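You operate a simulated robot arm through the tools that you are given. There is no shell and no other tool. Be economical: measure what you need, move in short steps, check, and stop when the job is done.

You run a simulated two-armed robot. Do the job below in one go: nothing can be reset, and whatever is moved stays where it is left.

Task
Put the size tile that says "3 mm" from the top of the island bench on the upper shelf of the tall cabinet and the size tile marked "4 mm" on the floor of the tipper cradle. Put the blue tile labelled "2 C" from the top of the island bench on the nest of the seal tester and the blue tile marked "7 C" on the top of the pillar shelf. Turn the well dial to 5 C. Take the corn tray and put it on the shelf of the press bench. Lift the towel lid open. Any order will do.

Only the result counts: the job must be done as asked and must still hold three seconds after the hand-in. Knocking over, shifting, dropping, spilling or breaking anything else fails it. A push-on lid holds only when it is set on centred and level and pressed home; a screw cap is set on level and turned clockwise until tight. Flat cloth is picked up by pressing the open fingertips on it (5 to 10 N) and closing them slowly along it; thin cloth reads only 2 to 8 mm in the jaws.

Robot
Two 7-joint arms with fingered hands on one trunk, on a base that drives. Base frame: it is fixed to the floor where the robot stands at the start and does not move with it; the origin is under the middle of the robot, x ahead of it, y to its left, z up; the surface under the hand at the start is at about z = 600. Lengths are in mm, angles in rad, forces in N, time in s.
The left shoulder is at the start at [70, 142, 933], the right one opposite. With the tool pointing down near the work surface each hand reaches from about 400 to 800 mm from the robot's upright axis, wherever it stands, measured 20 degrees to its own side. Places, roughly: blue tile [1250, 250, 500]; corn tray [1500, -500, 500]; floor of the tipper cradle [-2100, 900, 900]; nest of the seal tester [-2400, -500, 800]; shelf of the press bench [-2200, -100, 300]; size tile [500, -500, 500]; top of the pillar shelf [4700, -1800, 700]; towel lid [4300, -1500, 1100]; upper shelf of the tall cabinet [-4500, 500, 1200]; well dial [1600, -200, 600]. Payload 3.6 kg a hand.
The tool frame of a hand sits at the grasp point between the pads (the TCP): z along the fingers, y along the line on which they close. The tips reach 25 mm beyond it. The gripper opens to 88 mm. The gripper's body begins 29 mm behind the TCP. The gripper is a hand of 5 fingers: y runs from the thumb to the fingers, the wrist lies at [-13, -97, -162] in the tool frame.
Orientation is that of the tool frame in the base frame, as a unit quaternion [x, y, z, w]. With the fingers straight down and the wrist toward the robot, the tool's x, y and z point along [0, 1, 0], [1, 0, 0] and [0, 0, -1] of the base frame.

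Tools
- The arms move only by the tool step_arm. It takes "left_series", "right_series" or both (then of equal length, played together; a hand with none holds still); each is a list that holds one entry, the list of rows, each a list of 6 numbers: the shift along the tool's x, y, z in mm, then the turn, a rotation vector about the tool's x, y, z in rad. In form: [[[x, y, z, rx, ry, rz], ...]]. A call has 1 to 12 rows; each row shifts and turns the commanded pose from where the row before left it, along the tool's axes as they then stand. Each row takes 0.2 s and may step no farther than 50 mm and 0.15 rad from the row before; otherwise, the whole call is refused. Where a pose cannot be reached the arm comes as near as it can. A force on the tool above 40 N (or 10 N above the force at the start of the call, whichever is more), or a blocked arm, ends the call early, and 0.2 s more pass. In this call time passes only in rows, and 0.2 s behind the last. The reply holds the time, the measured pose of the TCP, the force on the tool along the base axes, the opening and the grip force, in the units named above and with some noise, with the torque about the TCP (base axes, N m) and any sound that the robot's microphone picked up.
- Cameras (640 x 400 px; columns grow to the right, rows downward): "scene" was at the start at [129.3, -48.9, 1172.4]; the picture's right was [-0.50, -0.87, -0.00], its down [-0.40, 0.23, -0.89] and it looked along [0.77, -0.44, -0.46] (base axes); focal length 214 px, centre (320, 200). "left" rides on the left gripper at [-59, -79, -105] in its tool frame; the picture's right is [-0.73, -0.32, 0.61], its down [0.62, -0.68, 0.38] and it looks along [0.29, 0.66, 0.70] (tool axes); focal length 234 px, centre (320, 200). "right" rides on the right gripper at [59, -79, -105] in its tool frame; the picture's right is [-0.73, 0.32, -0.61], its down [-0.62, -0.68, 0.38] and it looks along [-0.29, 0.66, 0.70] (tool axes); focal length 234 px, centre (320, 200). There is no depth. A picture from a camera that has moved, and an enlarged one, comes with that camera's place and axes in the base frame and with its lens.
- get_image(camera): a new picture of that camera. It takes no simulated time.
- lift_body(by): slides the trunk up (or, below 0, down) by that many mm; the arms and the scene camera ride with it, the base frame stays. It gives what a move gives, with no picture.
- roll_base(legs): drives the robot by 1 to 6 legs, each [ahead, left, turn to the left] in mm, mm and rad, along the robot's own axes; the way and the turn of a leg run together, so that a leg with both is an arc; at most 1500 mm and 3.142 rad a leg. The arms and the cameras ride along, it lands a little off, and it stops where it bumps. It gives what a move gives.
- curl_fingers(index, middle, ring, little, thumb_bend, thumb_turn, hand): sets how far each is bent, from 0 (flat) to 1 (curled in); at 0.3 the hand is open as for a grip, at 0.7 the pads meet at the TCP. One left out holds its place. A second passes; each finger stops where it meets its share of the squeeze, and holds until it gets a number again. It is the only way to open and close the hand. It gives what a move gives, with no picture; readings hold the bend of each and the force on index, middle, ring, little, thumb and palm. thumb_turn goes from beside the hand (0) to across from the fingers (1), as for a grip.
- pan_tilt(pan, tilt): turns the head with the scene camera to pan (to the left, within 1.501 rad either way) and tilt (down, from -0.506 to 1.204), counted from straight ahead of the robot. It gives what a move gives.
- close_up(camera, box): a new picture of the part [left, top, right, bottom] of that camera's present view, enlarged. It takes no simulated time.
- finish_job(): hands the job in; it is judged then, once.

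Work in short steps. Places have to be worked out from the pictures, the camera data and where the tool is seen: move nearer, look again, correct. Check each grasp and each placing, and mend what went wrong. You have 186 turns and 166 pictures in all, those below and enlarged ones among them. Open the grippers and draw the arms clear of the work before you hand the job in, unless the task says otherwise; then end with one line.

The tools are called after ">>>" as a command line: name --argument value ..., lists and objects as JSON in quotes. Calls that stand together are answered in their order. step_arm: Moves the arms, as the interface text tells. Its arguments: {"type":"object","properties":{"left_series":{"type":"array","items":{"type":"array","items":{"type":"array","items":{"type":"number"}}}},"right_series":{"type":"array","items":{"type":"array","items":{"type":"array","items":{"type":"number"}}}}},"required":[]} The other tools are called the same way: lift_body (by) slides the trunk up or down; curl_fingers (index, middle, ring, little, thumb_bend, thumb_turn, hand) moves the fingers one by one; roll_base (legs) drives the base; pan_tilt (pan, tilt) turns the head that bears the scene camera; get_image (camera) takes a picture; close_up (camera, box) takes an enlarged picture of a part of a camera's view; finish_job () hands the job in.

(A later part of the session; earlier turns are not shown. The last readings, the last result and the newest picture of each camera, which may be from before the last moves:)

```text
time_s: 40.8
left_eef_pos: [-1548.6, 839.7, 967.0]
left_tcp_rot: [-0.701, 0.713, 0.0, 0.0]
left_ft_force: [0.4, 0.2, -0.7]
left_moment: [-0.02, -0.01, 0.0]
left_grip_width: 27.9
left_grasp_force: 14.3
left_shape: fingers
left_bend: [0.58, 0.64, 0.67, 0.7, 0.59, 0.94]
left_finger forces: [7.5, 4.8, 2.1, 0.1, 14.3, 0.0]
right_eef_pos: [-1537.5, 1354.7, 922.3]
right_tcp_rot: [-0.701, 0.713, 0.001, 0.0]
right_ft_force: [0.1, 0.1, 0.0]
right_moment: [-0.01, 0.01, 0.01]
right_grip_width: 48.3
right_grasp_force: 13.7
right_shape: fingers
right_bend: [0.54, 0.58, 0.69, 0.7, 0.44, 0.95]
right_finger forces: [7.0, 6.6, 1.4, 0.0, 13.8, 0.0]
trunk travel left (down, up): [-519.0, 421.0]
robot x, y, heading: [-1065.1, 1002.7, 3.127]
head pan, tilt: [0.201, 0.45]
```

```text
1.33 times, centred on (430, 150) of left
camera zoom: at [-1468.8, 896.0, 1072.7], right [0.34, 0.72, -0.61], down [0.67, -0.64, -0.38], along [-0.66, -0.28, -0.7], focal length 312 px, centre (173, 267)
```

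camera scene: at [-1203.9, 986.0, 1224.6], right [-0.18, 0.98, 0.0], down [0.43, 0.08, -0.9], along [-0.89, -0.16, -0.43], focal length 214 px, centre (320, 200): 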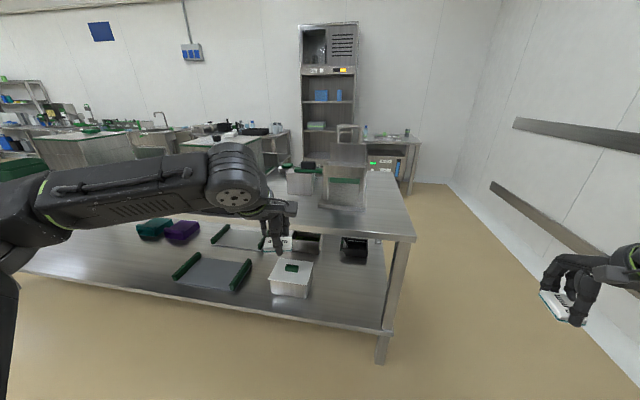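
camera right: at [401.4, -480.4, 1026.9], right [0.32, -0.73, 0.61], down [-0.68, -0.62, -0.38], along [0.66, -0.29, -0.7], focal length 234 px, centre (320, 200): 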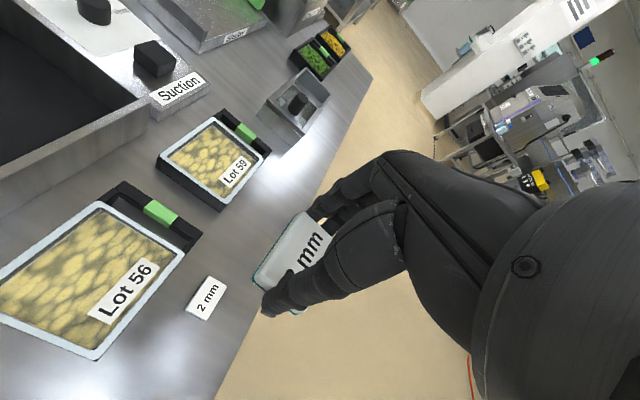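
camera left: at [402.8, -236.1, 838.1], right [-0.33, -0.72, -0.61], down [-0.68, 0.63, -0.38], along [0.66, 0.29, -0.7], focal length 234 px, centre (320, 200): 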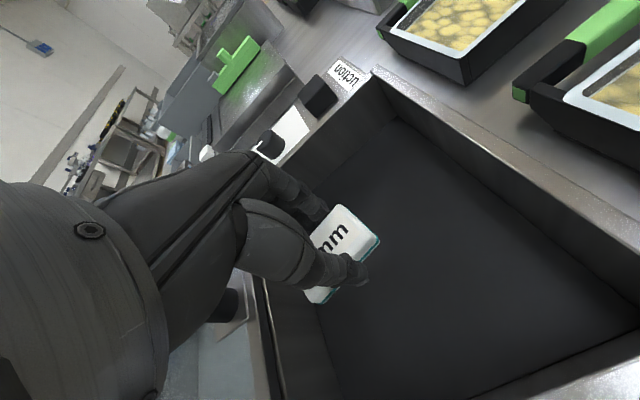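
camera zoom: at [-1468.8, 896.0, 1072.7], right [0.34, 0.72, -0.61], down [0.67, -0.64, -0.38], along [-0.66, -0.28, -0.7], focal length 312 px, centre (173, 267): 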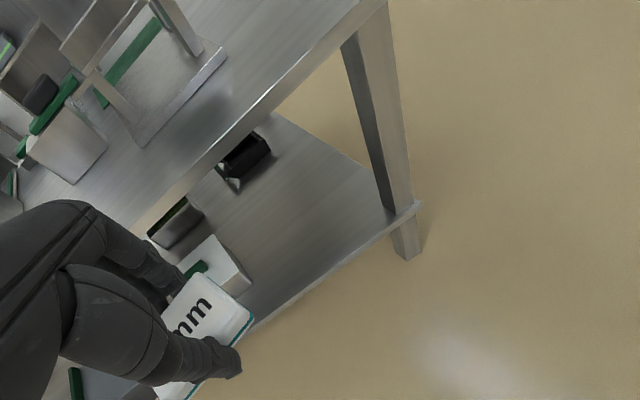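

It looks like a seat-shaped cradle: floor tray on legs with a back plate and a handle behind. I raise the trunk and drive closer for a look into it from above.

>>> lift_body --by 300

>>> roll_base --legs '[[330, -50, 0]]'

>>> pan_tilt --pan 0.2 --tilt 0.8

>>> get_image --camera "scene"

>>> get_image --camera "left"

```text
time_s: 43.8
left_eef_pos: [-1548.3, 838.9, 1266.5]
left_tcp_rot: [-0.701, 0.713, 0.0, -0.001]
left_ft_force: [0.0, 0.7, 0.2]
left_moment: [-0.02, 0.04, 0.02]
left_grip_width: 28.0
left_grasp_force: 13.7
left_shape: fingers
left_bend: [0.58, 0.64, 0.67, 0.7, 0.59, 0.94]
left_finger forces: [7.5, 4.9, 2.1, 0.0, 14.3, 0.0]
right_eef_pos: [-1540.1, 1354.3, 1222.3]
right_tcp_rot: [-0.701, 0.713, 0.001, 0.001]
right_ft_force: [0.0, -0.2, -0.4]
right_moment: [0.02, 0.02, 0.01]
right_grip_width: 48.2
right_grasp_force: 14.4
right_shape: fingers
right_bend: [0.54, 0.58, 0.69, 0.7, 0.44, 0.95]
right_finger forces: [6.9, 6.5, 1.5, 0.1, 13.8, 0.0]
trunk travel left (down, up): [-819.0, 121.0]
robot x, y, heading: [-1062.6, 1007.3, 3.118]
head pan, tilt: [0.201, 0.45]
```

```text
time_s: 45.9
left_eef_pos: [-1864.7, 900.2, 1267.5]
left_tcp_rot: [-0.697, 0.717, 0.001, -0.001]
left_ft_force: [0.0, -0.1, -0.6]
left_moment: [0.04, 0.04, -0.01]
left_grip_width: 28.0
left_grasp_force: 14.2
left_shape: fingers
left_bend: [0.58, 0.64, 0.67, 0.7, 0.59, 0.94]
left_finger forces: [7.6, 4.8, 2.2, 0.0, 14.4, 0.1]
right_eef_pos: [-1846.5, 1414.1, 1223.7]
right_tcp_rot: [-0.697, 0.717, 0.001, 0.0]
right_ft_force: [0.0, -1.0, -0.1]
right_moment: [0.0, 0.01, -0.02]
right_grip_width: 48.5
right_grasp_force: 13.8
right_shape: fingers
right_bend: [0.54, 0.58, 0.69, 0.7, 0.44, 0.95]
right_finger forces: [6.9, 6.5, 1.5, 0.0, 13.8, 0.0]
trunk travel left (down, up): [-819.0, 121.0]
robot x, y, heading: [-1379.1, 1058.9, 3.111]
head pan, tilt: [0.201, 0.45]
```

```text
time_s: 46.7
left_eef_pos: [-1864.6, 899.8, 1267.2]
left_tcp_rot: [-0.696, 0.718, -0.001, 0.001]
left_ft_force: [0.0, -0.7, -0.2]
left_moment: [0.02, 0.0, 0.01]
left_grip_width: 28.1
left_grasp_force: 14.0
left_shape: fingers
left_bend: [0.58, 0.64, 0.67, 0.7, 0.59, 0.94]
left_finger forces: [7.4, 4.8, 2.0, 0.0, 14.3, 0.0]
right_eef_pos: [-1850.3, 1415.4, 1220.8]
right_tcp_rot: [-0.697, 0.717, -0.001, 0.0]
right_ft_force: [0.0, -0.1, -0.1]
right_moment: [0.02, -0.01, 0.01]
right_grip_width: 48.1
right_grasp_force: 14.2
right_shape: fingers
right_bend: [0.54, 0.58, 0.69, 0.7, 0.44, 0.95]
right_finger forces: [6.9, 6.6, 1.5, 0.0, 13.8, 0.0]
trunk travel left (down, up): [-819.0, 121.0]
robot x, y, heading: [-1377.8, 1064.5, 3.112]
head pan, tilt: [0.201, 0.799]
```

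```text
134 pictures are left
camera scene: at [-1508.7, 1044.8, 1494.1], right [-0.17, 0.99, 0.0], down [0.71, 0.12, -0.7], along [-0.69, -0.12, -0.72], focal length 214 px, centre (320, 200)
```

scene: 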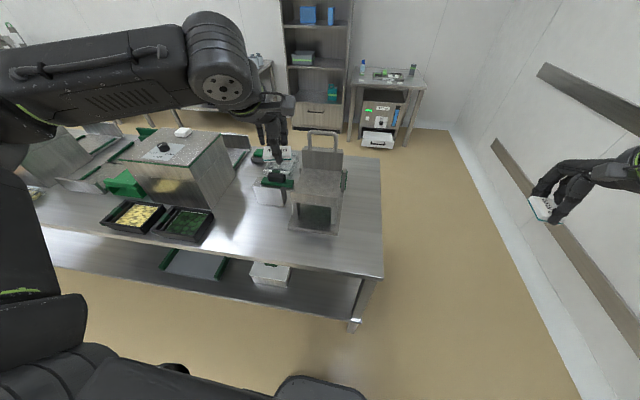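

```text
133 pictures are left
camera left: at [-1785.6, 955.8, 1372.5], right [0.34, 0.72, -0.61], down [0.66, -0.64, -0.38], along [-0.66, -0.27, -0.7], focal length 234 px, centre (320, 200)
```

left: 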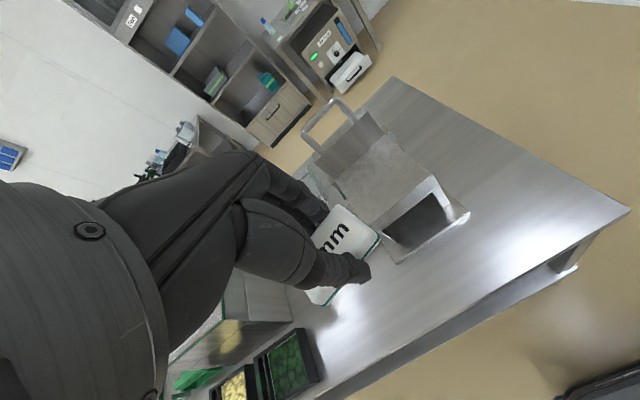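

>>> close_up --camera "scene" --box '[240, 110, 400, 250]'

>>> close_up --camera "left" --box '[280, 70, 520, 290]'

```text
2.86 times, centred on (320, 180) of scene
camera zoom: at [-1508.7, 1044.8, 1494.1], right [-0.17, 0.99, 0.0], down [0.71, 0.12, -0.7], along [-0.69, -0.12, -0.72], focal length 613 px, centre (320, 257)
```

zoom: 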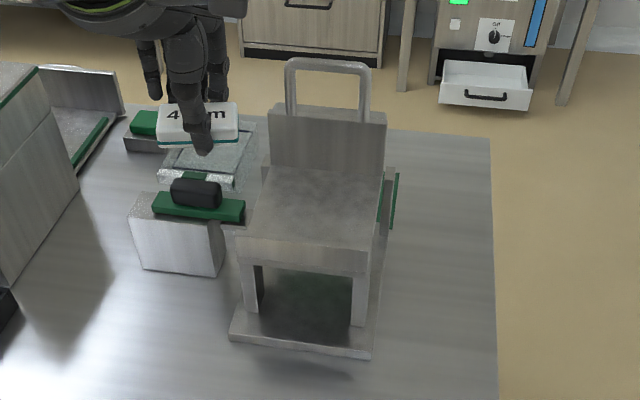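

```text
1.82 times, centred on (400, 180) of left
camera zoom: at [-1785.6, 955.8, 1372.5], right [0.34, 0.72, -0.61], down [0.66, -0.64, -0.38], along [-0.66, -0.27, -0.7], focal length 426 px, centre (174, 236)
```

zoom: 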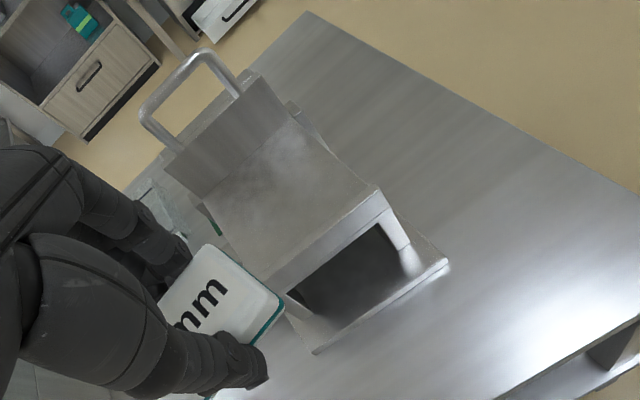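

Triangulated: cradle floor z≈979, x −2020…−2166, y 855…1015. I bring the left hand with the 4 mm tile above its centre.

>>> step_arm --left_series '[[[-3.6, 35, 10, 0, 0, 0], [-3.6, 35, 10, 0, 0, 0], [-3.6, 35, 15, 0, 0, 0], [-3.6, 35, 25, 0, 0, 0], [-3.6, 30, 35, 0, 0, 0], [-3.6, 25, 40, 0, 0, 0], [-3.6, 21, 40, 0, 0, 0], [-3.6, 0, 45, 0, 0, 0]]]'

>>> close_up --camera "scene" --box '[240, 110, 400, 250]'

>>> get_image --camera "left"

```text
time_s: 48.5
left_eef_pos: [-2084.7, 937.5, 1044.8]
left_tcp_rot: [-0.698, 0.716, -0.001, 0.0]
left_ft_force: [0.1, 0.5, -0.5]
left_moment: [-0.01, 0.05, 0.0]
left_grip_width: 27.9
left_grasp_force: 13.3
left_shape: fingers
left_bend: [0.58, 0.64, 0.67, 0.7, 0.59, 0.94]
left_finger forces: [7.3, 4.7, 2.0, 0.0, 14.1, 0.1]
right_eef_pos: [-1849.8, 1414.6, 1222.1]
right_tcp_rot: [-0.697, 0.717, 0.0, 0.0]
right_ft_force: [0.0, 0.7, -0.8]
right_moment: [0.05, -0.01, -0.01]
right_grip_width: 48.3
right_grasp_force: 14.7
right_shape: fingers
right_bend: [0.54, 0.58, 0.69, 0.7, 0.44, 0.95]
right_finger forces: [6.9, 6.5, 1.5, 0.0, 13.8, 0.1]
trunk travel left (down, up): [-819.0, 121.0]
robot x, y, heading: [-1378.7, 1057.3, 3.113]
head pan, tilt: [0.201, 0.799]
```

```text
2.86 times, centred on (320, 180) of scene
camera zoom: at [-1508.5, 1044.5, 1494.1], right [-0.17, 0.99, 0.0], down [0.71, 0.12, -0.7], along [-0.69, -0.12, -0.72], focal length 613 px, centre (320, 257)
```

zoom: 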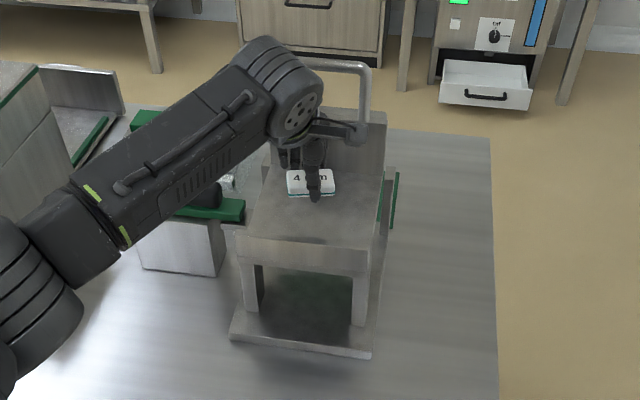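

```text
129 pictures are left
camera left: at [-2003.5, 993.7, 1150.0], right [0.34, 0.72, -0.61], down [0.66, -0.64, -0.38], along [-0.66, -0.27, -0.7], focal length 234 px, centre (320, 200)
```

left: 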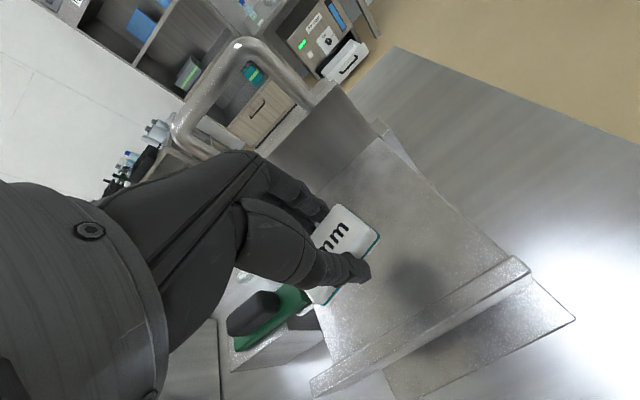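

There's a front rim, so the floor is a bit lower than 979. I descend in stages and watch the force.

>>> step_arm --left_series '[[[0, 0, 10, 0, 0, 0], [0, 0, 10, 0, 0, 0], [0, 0, 8, 0, 0, 0]]]'

>>> close_up --camera "left" --box '[240, 160, 480, 360]'

>>> close_up --camera "scene" --box '[280, 130, 360, 200]'

```text
time_s: 49.3
left_eef_pos: [-2080.4, 936.0, 1019.9]
left_tcp_rot: [-0.697, 0.717, 0.0, -0.001]
left_ft_force: [0.0, 0.3, 0.0]
left_moment: [0.01, -0.02, 0.01]
left_grip_width: 27.8
left_grasp_force: 13.9
left_shape: fingers
left_bend: [0.58, 0.64, 0.67, 0.7, 0.59, 0.94]
left_finger forces: [7.4, 4.8, 2.0, 0.1, 14.0, 0.0]
right_eef_pos: [-1848.4, 1414.6, 1221.5]
right_tcp_rot: [-0.698, 0.716, 0.0, 0.0]
right_ft_force: [-0.4, -0.3, 0.5]
right_moment: [0.03, 0.01, 0.03]
right_grip_width: 48.4
right_grasp_force: 14.6
right_shape: fingers
right_bend: [0.54, 0.58, 0.69, 0.7, 0.44, 0.95]
right_finger forces: [6.8, 6.5, 1.5, 0.1, 13.9, 0.0]
trunk travel left (down, up): [-819.0, 121.0]
robot x, y, heading: [-1376.7, 1058.6, 3.113]
head pan, tilt: [0.201, 0.799]
```

```text
2.00 times, centred on (360, 260) of left
camera zoom: at [-2000.1, 991.6, 1124.5], right [0.34, 0.72, -0.61], down [0.66, -0.64, -0.38], along [-0.66, -0.27, -0.7], focal length 468 px, centre (240, 80)
```

zoom: 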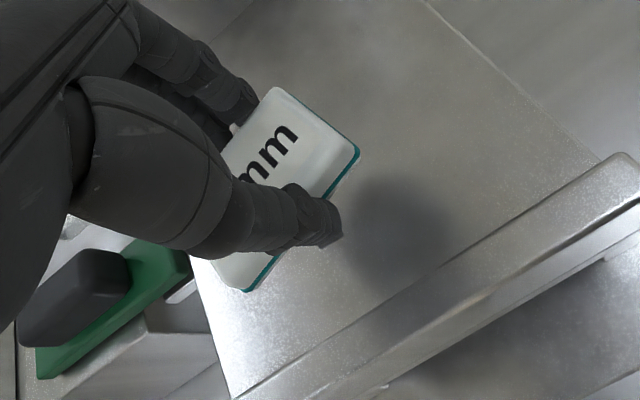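

```text
5.71 times, centred on (320, 165) of scene
camera zoom: at [-1507.7, 1044.7, 1494.1], right [-0.17, 0.99, 0.0], down [0.71, 0.12, -0.7], along [-0.69, -0.12, -0.72], focal length 1226 px, centre (320, 400)
```

zoom: 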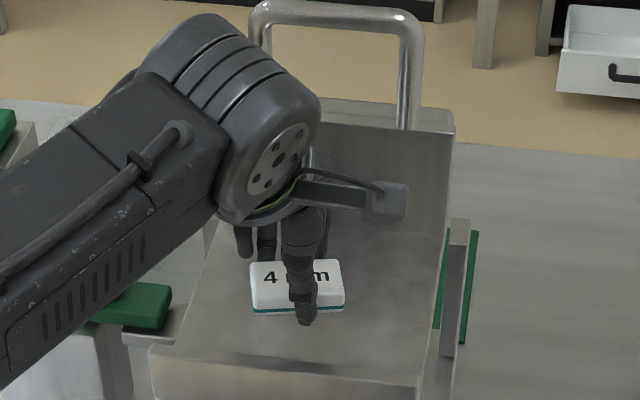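

Still ~20–25 mm above the floor. Descending further in small steps.

>>> step_arm --left_series '[[[-3, 0, 6, 0, 0, 0], [-2, 0, 6, 0, 0, 0], [0, 0, 4, 0, 0, 0]]]'

>>> step_arm --left_series '[[[0, 0, 3, 0, 0, 0], [0, 0, 3, 0, 0, 0]]]'

>>> close_up --camera "left" --box '[240, 160, 480, 360]'

```text
time_s: 50.1
left_eef_pos: [-2080.3, 940.0, 1002.3]
left_tcp_rot: [-0.696, 0.718, 0.0, 0.0]
left_ft_force: [-0.1, 0.2, -0.8]
left_moment: [0.02, 0.01, 0.0]
left_grip_width: 28.0
left_grasp_force: 13.8
left_shape: fingers
left_bend: [0.58, 0.64, 0.67, 0.7, 0.59, 0.94]
left_finger forces: [7.3, 4.7, 2.0, 0.1, 13.9, 0.0]
right_eef_pos: [-1849.2, 1414.5, 1221.1]
right_tcp_rot: [-0.697, 0.717, 0.001, 0.0]
right_ft_force: [0.0, -0.4, 0.2]
right_moment: [0.0, 0.01, -0.01]
right_grip_width: 48.2
right_grasp_force: 14.8
right_shape: fingers
right_bend: [0.54, 0.58, 0.69, 0.7, 0.44, 0.95]
right_finger forces: [6.9, 6.5, 1.4, 0.0, 13.8, 0.0]
trunk travel left (down, up): [-819.0, 121.0]
robot x, y, heading: [-1380.1, 1059.1, 3.11]
head pan, tilt: [0.201, 0.799]
```

```text
time_s: 50.7
left_eef_pos: [-2080.6, 939.8, 995.4]
left_tcp_rot: [-0.697, 0.717, 0.0, 0.0]
left_ft_force: [0.3, -0.6, 0.0]
left_moment: [0.0, -0.02, 0.01]
left_grip_width: 27.5
left_grasp_force: 14.0
left_shape: fingers
left_bend: [0.58, 0.64, 0.67, 0.7, 0.59, 0.94]
left_finger forces: [7.3, 4.6, 2.0, 0.0, 14.1, 0.0]
right_eef_pos: [-1849.7, 1414.3, 1221.9]
right_tcp_rot: [-0.697, 0.717, 0.0, 0.0]
right_ft_force: [-0.1, -0.7, -0.4]
right_moment: [0.0, 0.02, 0.01]
right_grip_width: 48.3
right_grasp_force: 14.5
right_shape: fingers
right_bend: [0.54, 0.58, 0.69, 0.7, 0.44, 0.95]
right_finger forces: [6.9, 6.5, 1.5, 0.0, 13.9, 0.0]
trunk travel left (down, up): [-819.0, 121.0]
robot x, y, heading: [-1378.6, 1059.0, 3.114]
head pan, tilt: [0.201, 0.799]
```

```text
2.00 times, centred on (360, 260) of left
camera zoom: at [-1999.8, 995.7, 1101.4], right [0.34, 0.72, -0.61], down [0.66, -0.64, -0.38], along [-0.67, -0.27, -0.7], focal length 468 px, centre (240, 80)
```

zoom: 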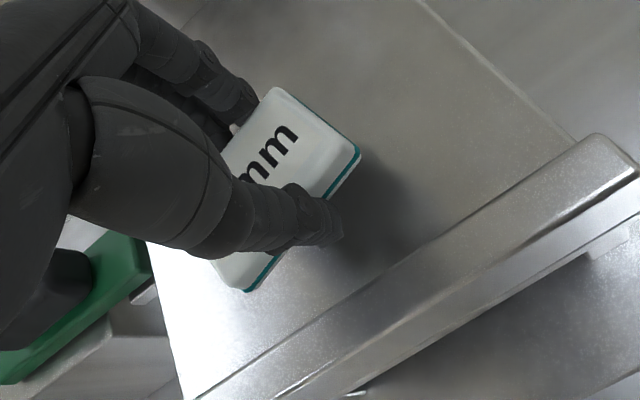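

The shadow is closing; about 10 mm remain. Continue.

>>> step_arm --left_series '[[[0, 0, 3, 0, 0, 0], [0, 0, 3, 0, 0, 0]]]'

>>> step_arm --left_series '[[[0, 0, 3, 0, 0, 0]]]'

>>> step_arm --left_series '[[[0, 0, 3, 0, 0, 0]]]'

>>> close_up --camera "left" --box '[240, 160, 480, 360]'

```text
time_s: 51.3
left_eef_pos: [-2078.9, 938.3, 990.4]
left_tcp_rot: [-0.697, 0.717, 0.0, -0.001]
left_ft_force: [0.0, -0.6, -0.7]
left_moment: [-0.02, -0.02, 0.0]
left_grip_width: 27.8
left_grasp_force: 13.7
left_shape: fingers
left_bend: [0.58, 0.64, 0.67, 0.7, 0.59, 0.94]
left_finger forces: [7.3, 4.5, 2.0, 0.0, 14.0, 0.0]
right_eef_pos: [-1849.4, 1414.1, 1222.5]
right_tcp_rot: [-0.697, 0.717, 0.0, 0.0]
right_ft_force: [-0.2, -0.1, -0.3]
right_moment: [-0.05, 0.01, -0.03]
right_grip_width: 48.3
right_grasp_force: 14.5
right_shape: fingers
right_bend: [0.54, 0.58, 0.69, 0.7, 0.44, 0.95]
right_finger forces: [7.0, 6.5, 1.5, 0.1, 13.9, 0.0]
trunk travel left (down, up): [-819.0, 121.0]
robot x, y, heading: [-1376.5, 1060.1, 3.113]
head pan, tilt: [0.201, 0.799]
```

```text
time_s: 51.7
left_eef_pos: [-2079.4, 939.3, 987.0]
left_tcp_rot: [-0.696, 0.718, 0.0, 0.0]
left_ft_force: [0.3, 0.4, -0.4]
left_moment: [-0.03, 0.04, 0.04]
left_grip_width: 27.6
left_grasp_force: 13.8
left_shape: fingers
left_bend: [0.58, 0.64, 0.67, 0.7, 0.59, 0.94]
left_finger forces: [7.3, 4.5, 2.0, 0.0, 13.9, 0.0]
right_eef_pos: [-1849.6, 1414.8, 1222.3]
right_tcp_rot: [-0.697, 0.717, 0.0, 0.0]
right_ft_force: [0.1, -0.4, -0.9]
right_moment: [-0.01, -0.02, -0.02]
right_grip_width: 48.3
right_grasp_force: 14.2
right_shape: fingers
right_bend: [0.54, 0.58, 0.69, 0.7, 0.44, 0.95]
right_finger forces: [6.9, 6.5, 1.4, 0.0, 13.9, 0.1]
trunk travel left (down, up): [-819.0, 121.0]
robot x, y, heading: [-1379.3, 1059.5, 3.11]
head pan, tilt: [0.201, 0.799]
```

```text
time_s: 52.1
left_eef_pos: [-2080.4, 939.5, 984.2]
left_tcp_rot: [-0.696, 0.718, 0.0, 0.0]
left_ft_force: [-1.2, 0.0, -0.6]
left_moment: [0.02, 0.0, -0.02]
left_grip_width: 27.7
left_grasp_force: 13.9
left_shape: fingers
left_bend: [0.58, 0.64, 0.67, 0.7, 0.59, 0.94]
left_finger forces: [7.3, 4.6, 2.1, 0.0, 14.0, 0.0]
right_eef_pos: [-1848.3, 1415.1, 1222.2]
right_tcp_rot: [-0.698, 0.716, 0.0, 0.0]
right_ft_force: [-0.1, 1.2, -0.2]
right_moment: [-0.04, -0.01, -0.02]
right_grip_width: 48.2
right_grasp_force: 14.4
right_shape: fingers
right_bend: [0.54, 0.58, 0.69, 0.7, 0.44, 0.95]
right_finger forces: [7.0, 6.5, 1.6, 0.0, 13.8, 0.0]
trunk travel left (down, up): [-819.0, 121.0]
robot x, y, heading: [-1375.0, 1056.7, 3.112]
head pan, tilt: [0.201, 0.799]
```

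```text
2.00 times, centred on (360, 260) of left
camera zoom: at [-1999.5, 995.2, 1090.3], right [0.34, 0.72, -0.61], down [0.66, -0.64, -0.38], along [-0.66, -0.27, -0.7], focal length 468 px, centre (240, 80)
```

zoom: 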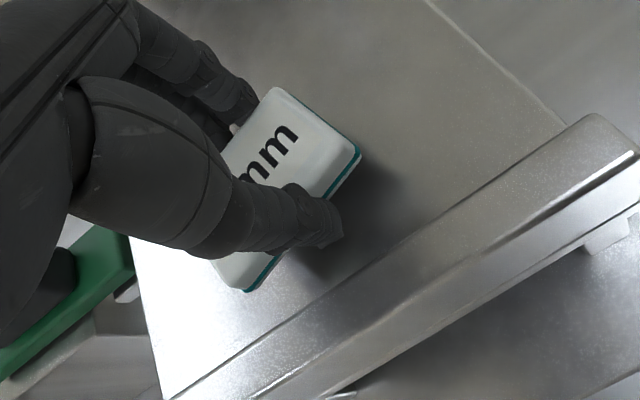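

Still a small gap; continue down.

>>> step_arm --left_series '[[[0, 0, 4, 0, 0, 0]]]'

>>> step_arm --left_series '[[[0, 0, 4, 0, 0, 0]]]'

>>> step_arm --left_series '[[[0, 0, 3, 0, 0, 0]]]'

>>> close_up --camera "left" --box '[240, 160, 480, 360]'

```text
time_s: 52.5
left_eef_pos: [-2081.4, 939.4, 981.2]
left_tcp_rot: [-0.697, 0.717, 0.0, 0.0]
left_ft_force: [0.3, 0.3, -0.2]
left_moment: [0.04, -0.05, 0.01]
left_grip_width: 27.5
left_grasp_force: 13.8
left_shape: fingers
left_bend: [0.58, 0.64, 0.67, 0.7, 0.59, 0.94]
left_finger forces: [7.2, 4.6, 2.0, 0.0, 14.0, 0.1]
right_eef_pos: [-1848.9, 1415.4, 1222.1]
right_tcp_rot: [-0.697, 0.717, 0.0, 0.0]
right_ft_force: [-0.2, 0.2, 0.4]
right_moment: [0.02, 0.01, 0.0]
right_grip_width: 48.0
right_grasp_force: 14.5
right_shape: fingers
right_bend: [0.54, 0.58, 0.69, 0.7, 0.44, 0.95]
right_finger forces: [6.9, 6.4, 1.5, 0.0, 13.7, 0.0]
trunk travel left (down, up): [-819.0, 121.0]
robot x, y, heading: [-1373.9, 1058.2, 3.111]
head pan, tilt: [0.201, 0.799]
```

```text
time_s: 52.9
left_eef_pos: [-2079.6, 940.2, 977.7]
left_tcp_rot: [-0.696, 0.718, 0.001, 0.0]
left_ft_force: [-0.6, -0.4, -0.9]
left_moment: [0.02, -0.01, -0.02]
left_grip_width: 27.6
left_grasp_force: 13.5
left_shape: fingers
left_bend: [0.58, 0.64, 0.67, 0.7, 0.59, 0.94]
left_finger forces: [7.3, 4.6, 2.0, 0.1, 14.1, 0.0]
right_eef_pos: [-1849.6, 1415.4, 1221.5]
right_tcp_rot: [-0.697, 0.717, 0.001, 0.0]
right_ft_force: [0.2, 0.0, -0.5]
right_moment: [0.0, 0.0, -0.01]
right_grip_width: 48.4
right_grasp_force: 14.7
right_shape: fingers
right_bend: [0.54, 0.58, 0.69, 0.7, 0.44, 0.95]
right_finger forces: [6.9, 6.5, 1.5, 0.1, 13.8, 0.0]
trunk travel left (down, up): [-819.0, 121.0]
robot x, y, heading: [-1377.2, 1064.2, 3.11]
head pan, tilt: [0.201, 0.799]
```

```text
time_s: 53.3
left_eef_pos: [-2079.8, 940.2, 973.6]
left_tcp_rot: [-0.696, 0.718, -0.001, 0.0]
left_ft_force: [-0.6, -0.1, -0.7]
left_moment: [0.02, 0.03, 0.0]
left_grip_width: 27.5
left_grasp_force: 14.4
left_shape: fingers
left_bend: [0.58, 0.64, 0.67, 0.7, 0.59, 0.94]
left_finger forces: [7.3, 4.6, 1.9, 0.0, 14.0, 0.0]
right_eef_pos: [-1849.5, 1415.1, 1221.6]
right_tcp_rot: [-0.697, 0.717, 0.001, 0.001]
right_ft_force: [0.1, 0.4, -1.1]
right_moment: [0.0, 0.01, -0.02]
right_grip_width: 48.4
right_grasp_force: 14.1
right_shape: fingers
right_bend: [0.54, 0.58, 0.69, 0.7, 0.44, 0.95]
right_finger forces: [6.9, 6.5, 1.5, 0.0, 13.7, 0.1]
trunk travel left (down, up): [-819.0, 121.0]
robot x, y, heading: [-1377.3, 1061.4, 3.108]
head pan, tilt: [0.201, 0.799]
```

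```text
2.00 times, centred on (360, 260) of left
camera zoom: at [-1999.4, 995.9, 1079.5], right [0.34, 0.72, -0.61], down [0.66, -0.64, -0.38], along [-0.67, -0.27, -0.7], focal length 468 px, centre (240, 80)
```

zoom: 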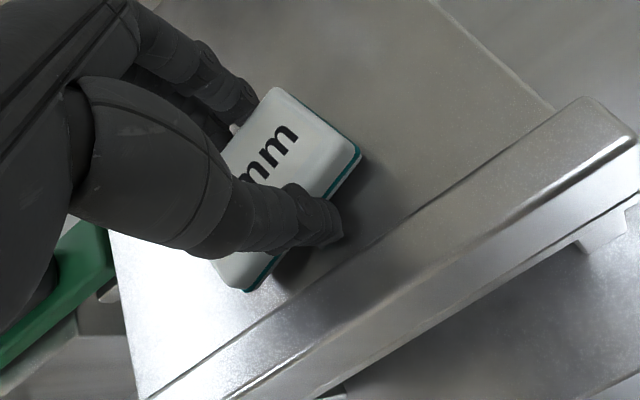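

Rim is near the thumb, so I shift 10 mm ahead while lowering.

>>> step_arm --left_series '[[[0, 5, 2, 0, 0, 0], [0, 5, 2, 0, 0, 0]]]'

>>> step_arm --left_series '[[[0, 0, 3, 0, 0, 0]]]'

>>> step_arm --left_series '[[[0, 0, 3, 0, 0, 0]]]'

>>> close_up --camera "left" --box '[240, 160, 480, 360]'

```text
time_s: 53.9
left_eef_pos: [-2089.3, 939.3, 970.7]
left_tcp_rot: [-0.697, 0.717, 0.001, 0.0]
left_ft_force: [-0.9, 0.6, 4.0]
left_moment: [0.0, 0.09, 0.01]
left_grip_width: 27.6
left_grasp_force: 16.5
left_shape: fingers
left_bend: [0.58, 0.64, 0.67, 0.7, 0.59, 0.93]
left_finger forces: [7.2, 8.9, 1.8, 0.0, 14.6, 0.0]
right_eef_pos: [-1848.4, 1414.8, 1221.9]
right_tcp_rot: [-0.697, 0.717, 0.0, 0.0]
right_ft_force: [0.1, -0.3, -0.5]
right_moment: [0.01, 0.0, -0.01]
right_grip_width: 48.4
right_grasp_force: 14.2
right_shape: fingers
right_bend: [0.54, 0.58, 0.69, 0.7, 0.44, 0.95]
right_finger forces: [7.0, 6.5, 1.5, 0.0, 13.8, 0.0]
trunk travel left (down, up): [-819.0, 121.0]
robot x, y, heading: [-1378.5, 1060.6, 3.113]
head pan, tilt: [0.201, 0.799]
```

```text
time_s: 54.3
left_eef_pos: [-2088.8, 940.7, 969.3]
left_tcp_rot: [-0.697, 0.717, 0.003, -0.003]
left_ft_force: [-3.7, -0.7, 16.0]
left_moment: [-0.02, 0.37, -0.01]
left_grip_width: 27.7
left_grasp_force: 22.3
left_shape: fingers
left_bend: [0.58, 0.63, 0.67, 0.7, 0.59, 0.93]
left_finger forces: [12.9, 15.1, 2.3, 0.0, 14.3, 0.0]
right_eef_pos: [-1848.1, 1415.8, 1222.6]
right_tcp_rot: [-0.697, 0.717, 0.001, -0.001]
right_ft_force: [-0.4, -0.4, -0.3]
right_moment: [0.02, 0.04, 0.0]
right_grip_width: 48.4
right_grasp_force: 14.7
right_shape: fingers
right_bend: [0.54, 0.58, 0.69, 0.7, 0.44, 0.95]
right_finger forces: [6.9, 6.5, 1.4, 0.1, 13.7, 0.1]
trunk travel left (down, up): [-819.0, 121.0]
robot x, y, heading: [-1378.6, 1062.1, 3.109]
head pan, tilt: [0.201, 0.799]
```

```text
time_s: 54.7
left_eef_pos: [-2087.8, 941.2, 969.5]
left_tcp_rot: [-0.696, 0.718, 0.005, -0.004]
left_ft_force: [-7.4, -2.4, 35.2]
left_moment: [0.0, 0.52, -0.02]
left_grip_width: 27.7
left_grasp_force: 31.3
left_shape: fingers
left_bend: [0.57, 0.62, 0.67, 0.7, 0.6, 0.93]
left_finger forces: [21.9, 18.3, 2.7, 0.1, 21.2, 0.1]
right_eef_pos: [-1844.9, 1415.4, 1224.6]
right_tcp_rot: [-0.696, 0.718, 0.002, -0.002]
right_ft_force: [0.8, -0.4, -0.1]
right_moment: [0.0, -0.03, 0.0]
right_grip_width: 48.1
right_grasp_force: 14.7
right_shape: fingers
right_bend: [0.54, 0.58, 0.69, 0.7, 0.44, 0.95]
right_finger forces: [6.9, 6.5, 1.5, 0.1, 13.9, 0.1]
trunk travel left (down, up): [-819.0, 121.0]
robot x, y, heading: [-1377.1, 1058.0, 3.116]
head pan, tilt: [0.201, 0.799]
```

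```text
2.00 times, centred on (360, 260) of left
camera zoom: at [-2006.3, 996.4, 1074.2], right [0.34, 0.72, -0.61], down [0.66, -0.64, -0.39], along [-0.67, -0.27, -0.69], focal length 468 px, centre (240, 80)
```

zoom: 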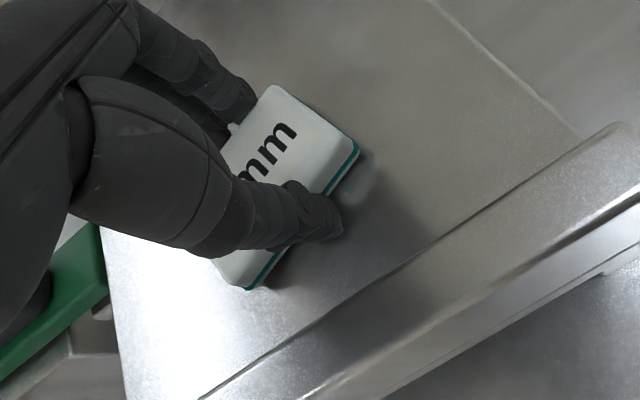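

Contact at TCP z≈970 (floor ≈ 941). I back off 5 mm and open gently.

>>> step_arm --left_series '[[[0, 0, -6, 0, 0, 0]]]'

>>> curl_fingers --hand "left" --index 0.42 --middle 0.42 --ring 0.42 --little 0.42 --thumb_bend 0.45

>>> step_arm --left_series '[[[0, 0, -8, 0, 0, 0], [0, 0, -20, 0, 0, 0], [0, 0, -40, 0, 0, 0], [0, 0, -40, 0, 0, 0], [0, -30, -30, 0, 0, 0], [0, -45, 0, 0, 0, 0], [0, -45, 0, 0, 0, 0], [0, -45, 0, 0, 0, 0]]]'

>>> close_up --camera "scene" --box '[240, 110, 400, 250]'

```text
time_s: 55.1
left_eef_pos: [-2087.5, 940.3, 970.0]
left_tcp_rot: [-0.697, 0.717, 0.0, 0.001]
left_ft_force: [-5.5, -0.7, 19.3]
left_moment: [0.0, 0.52, 0.01]
left_grip_width: 27.8
left_grasp_force: 23.8
left_shape: fingers
left_bend: [0.57, 0.62, 0.67, 0.7, 0.6, 0.93]
left_finger forces: [15.5, 15.9, 2.4, 0.0, 14.3, 0.1]
right_eef_pos: [-1846.7, 1414.8, 1223.5]
right_tcp_rot: [-0.697, 0.717, 0.001, -0.001]
right_ft_force: [0.1, 0.7, -0.2]
right_moment: [0.02, 0.01, 0.02]
right_grip_width: 48.4
right_grasp_force: 14.4
right_shape: fingers
right_bend: [0.54, 0.58, 0.69, 0.7, 0.44, 0.95]
right_finger forces: [6.9, 6.5, 1.5, 0.0, 13.8, 0.1]
trunk travel left (down, up): [-819.0, 121.0]
robot x, y, heading: [-1377.9, 1058.9, 3.112]
head pan, tilt: [0.201, 0.799]
```

```text
time_s: 56.1
left_eef_pos: [-2088.7, 941.1, 970.5]
left_tcp_rot: [-0.698, 0.716, 0.001, 0.0]
left_ft_force: [2.3, -0.1, 7.0]
left_moment: [-0.02, 0.11, 0.01]
left_grip_width: 56.1
left_grasp_force: 2.8
left_shape: fingers
left_bend: [0.42, 0.45, 0.42, 0.42, 0.45, 0.97]
left_finger forces: [0.1, 6.3, 0.1, 0.0, 0.0, 0.1]
right_eef_pos: [-1847.8, 1415.8, 1223.0]
right_tcp_rot: [-0.697, 0.717, 0.0, 0.0]
right_ft_force: [-1.3, -0.3, 0.2]
right_moment: [0.0, -0.01, 0.0]
right_grip_width: 48.0
right_grasp_force: 14.4
right_shape: fingers
right_bend: [0.54, 0.58, 0.69, 0.7, 0.44, 0.95]
right_finger forces: [6.9, 6.5, 1.5, 0.0, 13.8, 0.0]
trunk travel left (down, up): [-819.0, 121.0]
robot x, y, heading: [-1377.0, 1057.0, 3.111]
head pan, tilt: [0.201, 0.799]
```

```text
time_s: 57.9
left_eef_pos: [-1925.3, 935.1, 1109.5]
left_tcp_rot: [-0.698, 0.717, 0.0, 0.001]
left_ft_force: [0.2, 1.3, -0.6]
left_moment: [0.04, 0.04, 0.03]
left_grip_width: 56.2
left_grasp_force: 0.2
left_shape: fingers
left_bend: [0.42, 0.42, 0.42, 0.42, 0.45, 0.98]
left_finger forces: [0.1, 0.0, 0.1, 0.0, 0.1, 0.0]
right_eef_pos: [-1847.3, 1413.8, 1221.4]
right_tcp_rot: [-0.697, 0.717, 0.002, 0.0]
right_ft_force: [0.3, -0.6, 0.3]
right_moment: [-0.01, 0.05, -0.05]
right_grip_width: 48.3
right_grasp_force: 13.7
right_shape: fingers
right_bend: [0.54, 0.58, 0.69, 0.7, 0.44, 0.95]
right_finger forces: [6.9, 6.6, 1.6, 0.1, 13.8, 0.0]
trunk travel left (down, up): [-819.0, 121.0]
robot x, y, heading: [-1375.6, 1058.7, 3.108]
head pan, tilt: [0.201, 0.799]
```

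```text
2.86 times, centred on (320, 180) of scene
camera zoom: at [-1505.8, 1043.5, 1494.3], right [-0.17, 0.99, 0.0], down [0.71, 0.12, -0.7], along [-0.69, -0.12, -0.72], focal length 613 px, centre (320, 257)
```

zoom: 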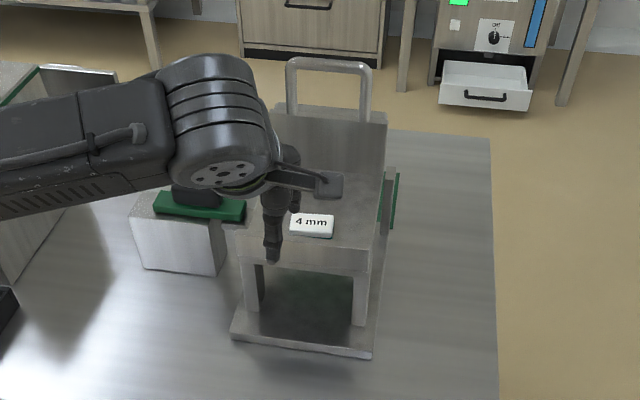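

The 4 mm tile lies flat in the cradle. Next I drive around the north end of the bench toward the tall cabinet.

>>> roll_base --legs '[[100, -700, 0], [1400, 0, 0], [600, 0, 0]]'

>>> pan_tilt --pan 0.7 --tilt 0.35

>>> get_image --camera "scene"

```text
time_s: 71.4
left_eef_pos: [-3989.7, 1768.7, 1108.7]
left_tcp_rot: [-0.687, 0.726, 0.0, 0.0]
left_ft_force: [0.0, -0.3, 0.4]
left_moment: [-0.01, 0.0, -0.01]
left_grip_width: 56.0
left_grasp_force: 0.2
left_shape: fingers
left_bend: [0.42, 0.42, 0.42, 0.42, 0.45, 0.98]
left_finger forces: [0.1, 0.0, 0.0, 0.0, 0.0, 0.0]
right_eef_pos: [-3898.6, 2244.8, 1222.9]
right_tcp_rot: [-0.688, 0.725, 0.001, 0.0]
right_ft_force: [0.4, -1.3, 0.9]
right_moment: [0.03, 0.03, -0.01]
right_grip_width: 48.4
right_grasp_force: 14.7
right_shape: fingers
right_bend: [0.54, 0.58, 0.69, 0.7, 0.44, 0.95]
right_finger forces: [6.9, 6.5, 1.5, 0.0, 13.8, 0.0]
trunk travel left (down, up): [-819.0, 121.0]
robot x, y, heading: [-3436.5, 1880.8, 3.085]
head pan, tilt: [0.201, 0.799]
```

```text
time_s: 72.3
left_eef_pos: [-3990.2, 1769.1, 1108.2]
left_tcp_rot: [-0.686, 0.727, 0.0, 0.001]
left_ft_force: [-0.3, -0.2, -0.4]
left_moment: [0.0, 0.01, -0.02]
left_grip_width: 55.8
left_grasp_force: 0.1
left_shape: fingers
left_bend: [0.42, 0.42, 0.42, 0.42, 0.45, 0.98]
left_finger forces: [0.1, 0.0, 0.0, 0.0, 0.0, 0.1]
right_eef_pos: [-3899.4, 2246.0, 1221.1]
right_tcp_rot: [-0.688, 0.726, 0.0, 0.0]
right_ft_force: [0.1, 0.4, -0.1]
right_moment: [0.0, 0.01, 0.03]
right_grip_width: 48.6
right_grasp_force: 14.9
right_shape: fingers
right_bend: [0.54, 0.58, 0.69, 0.7, 0.44, 0.95]
right_finger forces: [6.8, 6.4, 1.5, 0.0, 13.8, 0.0]
trunk travel left (down, up): [-819.0, 121.0]
robot x, y, heading: [-3437.6, 1879.8, 3.087]
head pan, tilt: [0.7, 0.351]
```

```text
121 pictures are left
camera scene: at [-3562.8, 1822.1, 1533.7], right [-0.6, 0.8, 0.0], down [0.28, 0.21, -0.94], along [-0.75, -0.56, -0.34], focal length 214 px, centre (320, 200)
```

scene: 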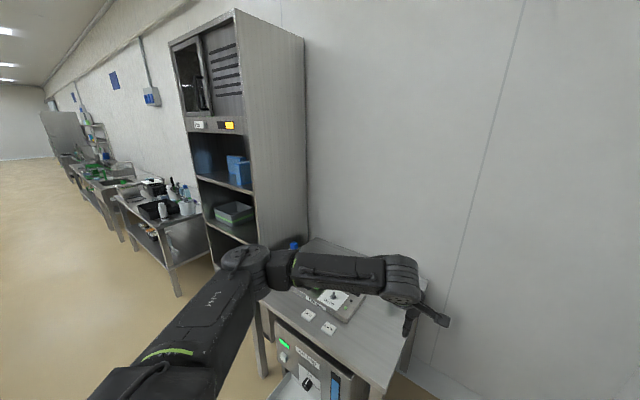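

The cabinet stands left of me at y≈500–900. I retract and raise the left hand, then drive left to stand in front of the cabinet.

>>> step_arm --left_series '[[[0, -30, -35, 0, 0, 0], [0, -30, -35, 0, 0, 0], [0, -30, -35, 0, 0, 0], [0, -30, -35, 0, 0, 0]]]'

>>> roll_base --legs '[[0, 1150, 0.05]]'

>>> pan_tilt --pan 0.1 --tilt 0.3

>>> get_image --camera "scene"

```text
time_s: 73.3
left_eef_pos: [-3868.1, 1764.1, 1252.7]
left_tcp_rot: [-0.688, 0.726, 0.001, 0.0]
left_ft_force: [0.1, 0.7, 0.6]
left_moment: [-0.01, -0.01, 0.01]
left_grip_width: 55.7
left_grasp_force: 0.1
left_shape: fingers
left_bend: [0.42, 0.42, 0.42, 0.42, 0.45, 0.98]
left_finger forces: [0.1, 0.0, 0.1, 0.1, 0.0, 0.1]
right_eef_pos: [-3897.8, 2246.5, 1222.5]
right_tcp_rot: [-0.687, 0.727, 0.001, -0.001]
right_ft_force: [-0.6, -0.6, -0.4]
right_moment: [-0.01, 0.01, 0.02]
right_grip_width: 48.3
right_grasp_force: 14.4
right_shape: fingers
right_bend: [0.54, 0.58, 0.69, 0.7, 0.44, 0.95]
right_finger forces: [6.9, 6.5, 1.5, 0.0, 13.8, 0.1]
trunk travel left (down, up): [-819.0, 121.0]
robot x, y, heading: [-3436.9, 1879.5, 3.088]
head pan, tilt: [0.7, 0.351]
```

```text
time_s: 79.3
left_eef_pos: [-3914.0, 573.3, 1251.8]
left_tcp_rot: [-0.699, 0.716, 0.0, -0.001]
left_ft_force: [-0.3, 1.1, -0.5]
left_moment: [0.03, 0.03, 0.02]
left_grip_width: 55.9
left_grasp_force: 0.1
left_shape: fingers
left_bend: [0.42, 0.42, 0.42, 0.42, 0.45, 0.98]
left_finger forces: [0.0, 0.0, 0.0, 0.0, 0.0, 0.0]
right_eef_pos: [-3958.4, 1051.6, 1221.5]
right_tcp_rot: [-0.699, 0.715, 0.0, 0.0]
right_ft_force: [0.2, -0.2, 0.0]
right_moment: [-0.04, 0.02, 0.01]
right_grip_width: 48.6
right_grasp_force: 14.4
right_shape: fingers
right_bend: [0.54, 0.58, 0.69, 0.7, 0.44, 0.95]
right_finger forces: [7.0, 6.5, 1.6, 0.0, 13.7, 0.1]
trunk travel left (down, up): [-819.0, 121.0]
robot x, y, heading: [-3483.5, 699.4, 3.116]
head pan, tilt: [0.7, 0.351]
```

```text
time_s: 80.3
left_eef_pos: [-3913.5, 570.8, 1252.8]
left_tcp_rot: [-0.698, 0.716, -0.001, 0.0]
left_ft_force: [0.1, 0.0, 0.5]
left_moment: [-0.03, 0.02, -0.02]
left_grip_width: 55.9
left_grasp_force: 0.1
left_shape: fingers
left_bend: [0.42, 0.42, 0.42, 0.42, 0.45, 0.98]
left_finger forces: [0.1, 0.0, 0.1, 0.0, 0.1, 0.0]
right_eef_pos: [-3959.1, 1050.3, 1222.1]
right_tcp_rot: [-0.699, 0.715, 0.001, 0.001]
right_ft_force: [0.6, -1.2, 0.4]
right_moment: [0.01, -0.01, -0.01]
right_grip_width: 48.3
right_grasp_force: 14.8
right_shape: fingers
right_bend: [0.54, 0.58, 0.69, 0.7, 0.44, 0.95]
right_finger forces: [6.9, 6.5, 1.5, 0.0, 13.9, 0.0]
trunk travel left (down, up): [-819.0, 121.0]
robot x, y, heading: [-3485.4, 698.4, 3.119]
head pan, tilt: [0.099, 0.3]
```

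```text
120 pictures are left
camera scene: at [-3628.4, 689.4, 1538.5], right [-0.08, 1.0, 0.0], down [0.29, 0.02, -0.96], along [-0.95, -0.07, -0.3], focal length 214 px, centre (320, 200)
```

scene: 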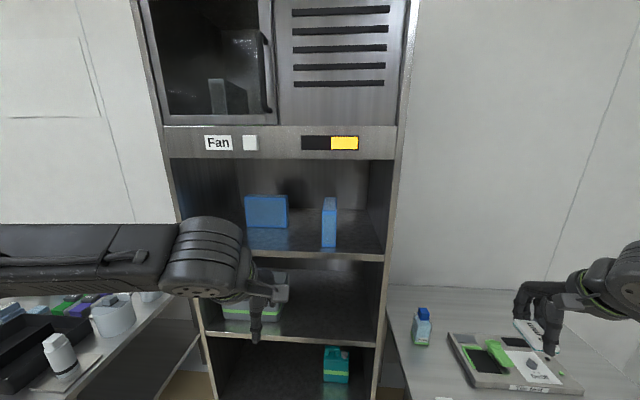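

Triangulated: upper shelf front edge x≈−4230, z≈1175, y 200…850; opening top ≈1470. Free spot at y≈560 between the two blue items. I drive to place the right hand there.

>>> roll_base --legs '[[0, 340, 0.02], [150, 0, 0]]'

>>> get_image --camera "scene"

>>> get_image --camera "right"

```text
time_s: 83.5
left_eef_pos: [-4065.8, 227.8, 1251.8]
left_tcp_rot: [-0.704, 0.71, 0.001, 0.0]
left_ft_force: [0.6, -1.2, -0.3]
left_moment: [0.0, 0.02, -0.01]
left_grip_width: 56.3
left_grasp_force: 0.1
left_shape: fingers
left_bend: [0.42, 0.42, 0.42, 0.42, 0.45, 0.98]
left_finger forces: [0.0, 0.0, 0.0, 0.1, 0.0, 0.0]
right_eef_pos: [-4117.3, 706.2, 1222.2]
right_tcp_rot: [-0.704, 0.71, 0.001, -0.001]
right_ft_force: [0.8, 0.5, -0.2]
right_moment: [0.01, 0.01, 0.0]
right_grip_width: 48.1
right_grasp_force: 14.4
right_shape: fingers
right_bend: [0.54, 0.58, 0.69, 0.7, 0.44, 0.95]
right_finger forces: [6.9, 6.5, 1.4, 0.0, 13.9, 0.1]
trunk travel left (down, up): [-819.0, 121.0]
robot x, y, heading: [-3642.3, 359.9, 3.13]
head pan, tilt: [0.099, 0.3]
```

```text
119 pictures are left
camera scene: at [-3781.4, 349.6, 1538.8], right [-0.09, 1.0, 0.0], down [0.29, 0.03, -0.96], along [-0.95, -0.09, -0.29], focal length 214 px, centre (320, 200)
```

scene: 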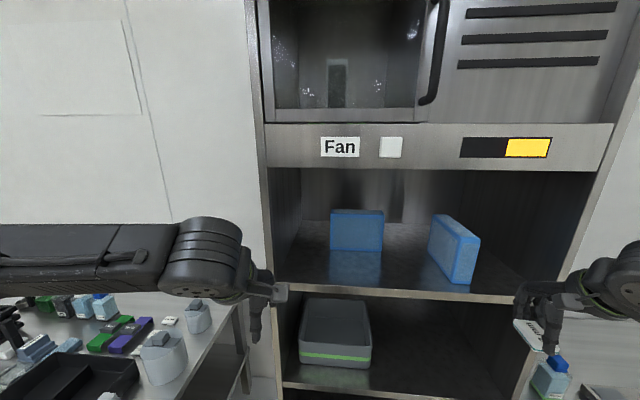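

```text
118 pictures are left
camera right: at [-4038.6, 646.0, 1328.1], right [-0.32, 0.73, 0.61], down [0.69, 0.62, -0.38], along [-0.66, 0.3, -0.69], focal length 234 px, centre (320, 200)
```

right: 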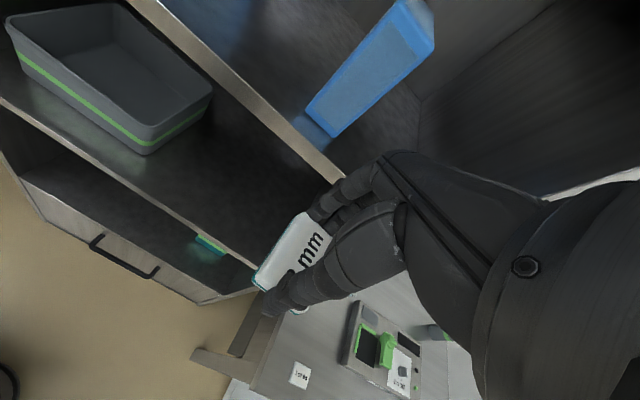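

Book occupies y 649–690, the left box is back at x −4418. I move the right hand sideways to y≈565 outside the cabinet, then straight in to x≈−4290.

>>> step_arm --right_series '[[[36, 0, -5, 0, 0, 0], [36, 0, -5, 0, 0, 0], [36, 0, -4, 0, 0, 0], [35, 0, -4, 0, 0, 0], [0, 40, 0, 0, 0, 0], [0, 40, 0, 0, 0, 0]]]'

>>> get_image --camera "scene"

>>> get_image --camera "right"

```text
time_s: 84.9
left_eef_pos: [-4071.5, 227.9, 1251.5]
left_tcp_rot: [-0.704, 0.71, -0.001, 0.001]
left_ft_force: [0.0, -0.4, -1.5]
left_moment: [0.01, 0.01, 0.01]
left_grip_width: 56.3
left_grasp_force: 0.0
left_shape: fingers
left_bend: [0.42, 0.42, 0.42, 0.42, 0.45, 0.98]
left_finger forces: [0.0, 0.0, 0.0, 0.0, 0.0, 0.1]
right_eef_pos: [-4204.9, 564.0, 1233.9]
right_tcp_rot: [-0.704, 0.71, 0.0, 0.001]
right_ft_force: [-0.1, 0.3, -0.1]
right_moment: [0.02, 0.0, -0.04]
right_grip_width: 48.4
right_grasp_force: 14.3
right_shape: fingers
right_bend: [0.55, 0.58, 0.69, 0.7, 0.44, 0.95]
right_finger forces: [6.8, 6.5, 1.5, 0.0, 13.7, 0.0]
trunk travel left (down, up): [-819.0, 121.0]
robot x, y, heading: [-3640.5, 356.9, 3.131]
head pan, tilt: [0.099, 0.3]
```

```text
117 pictures are left
camera scene: at [-3788.0, 350.2, 1538.1], right [-0.09, 1.0, 0.0], down [0.3, 0.03, -0.95], along [-0.95, -0.09, -0.3], focal length 214 px, centre (320, 200)
```

scene: 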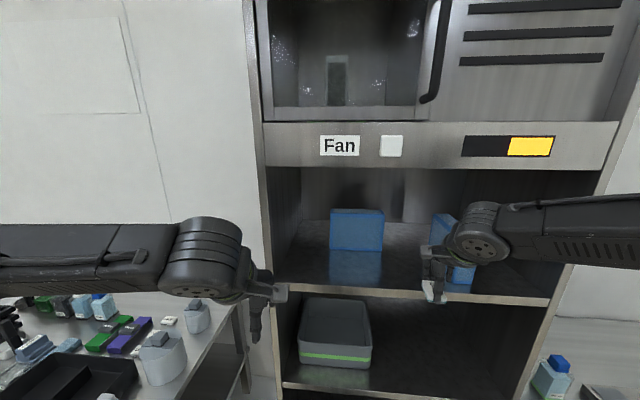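

```text
116 pictures are left
camera right: at [-4126.5, 504.5, 1339.8], right [-0.32, 0.73, 0.61], down [0.69, 0.62, -0.38], along [-0.65, 0.3, -0.7], focal length 234 px, centre (320, 200)
```

right: 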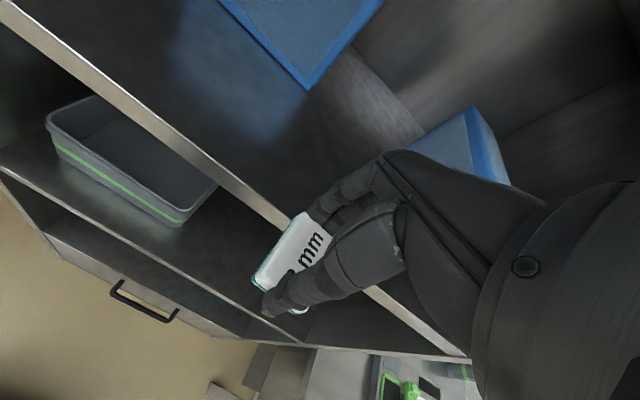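

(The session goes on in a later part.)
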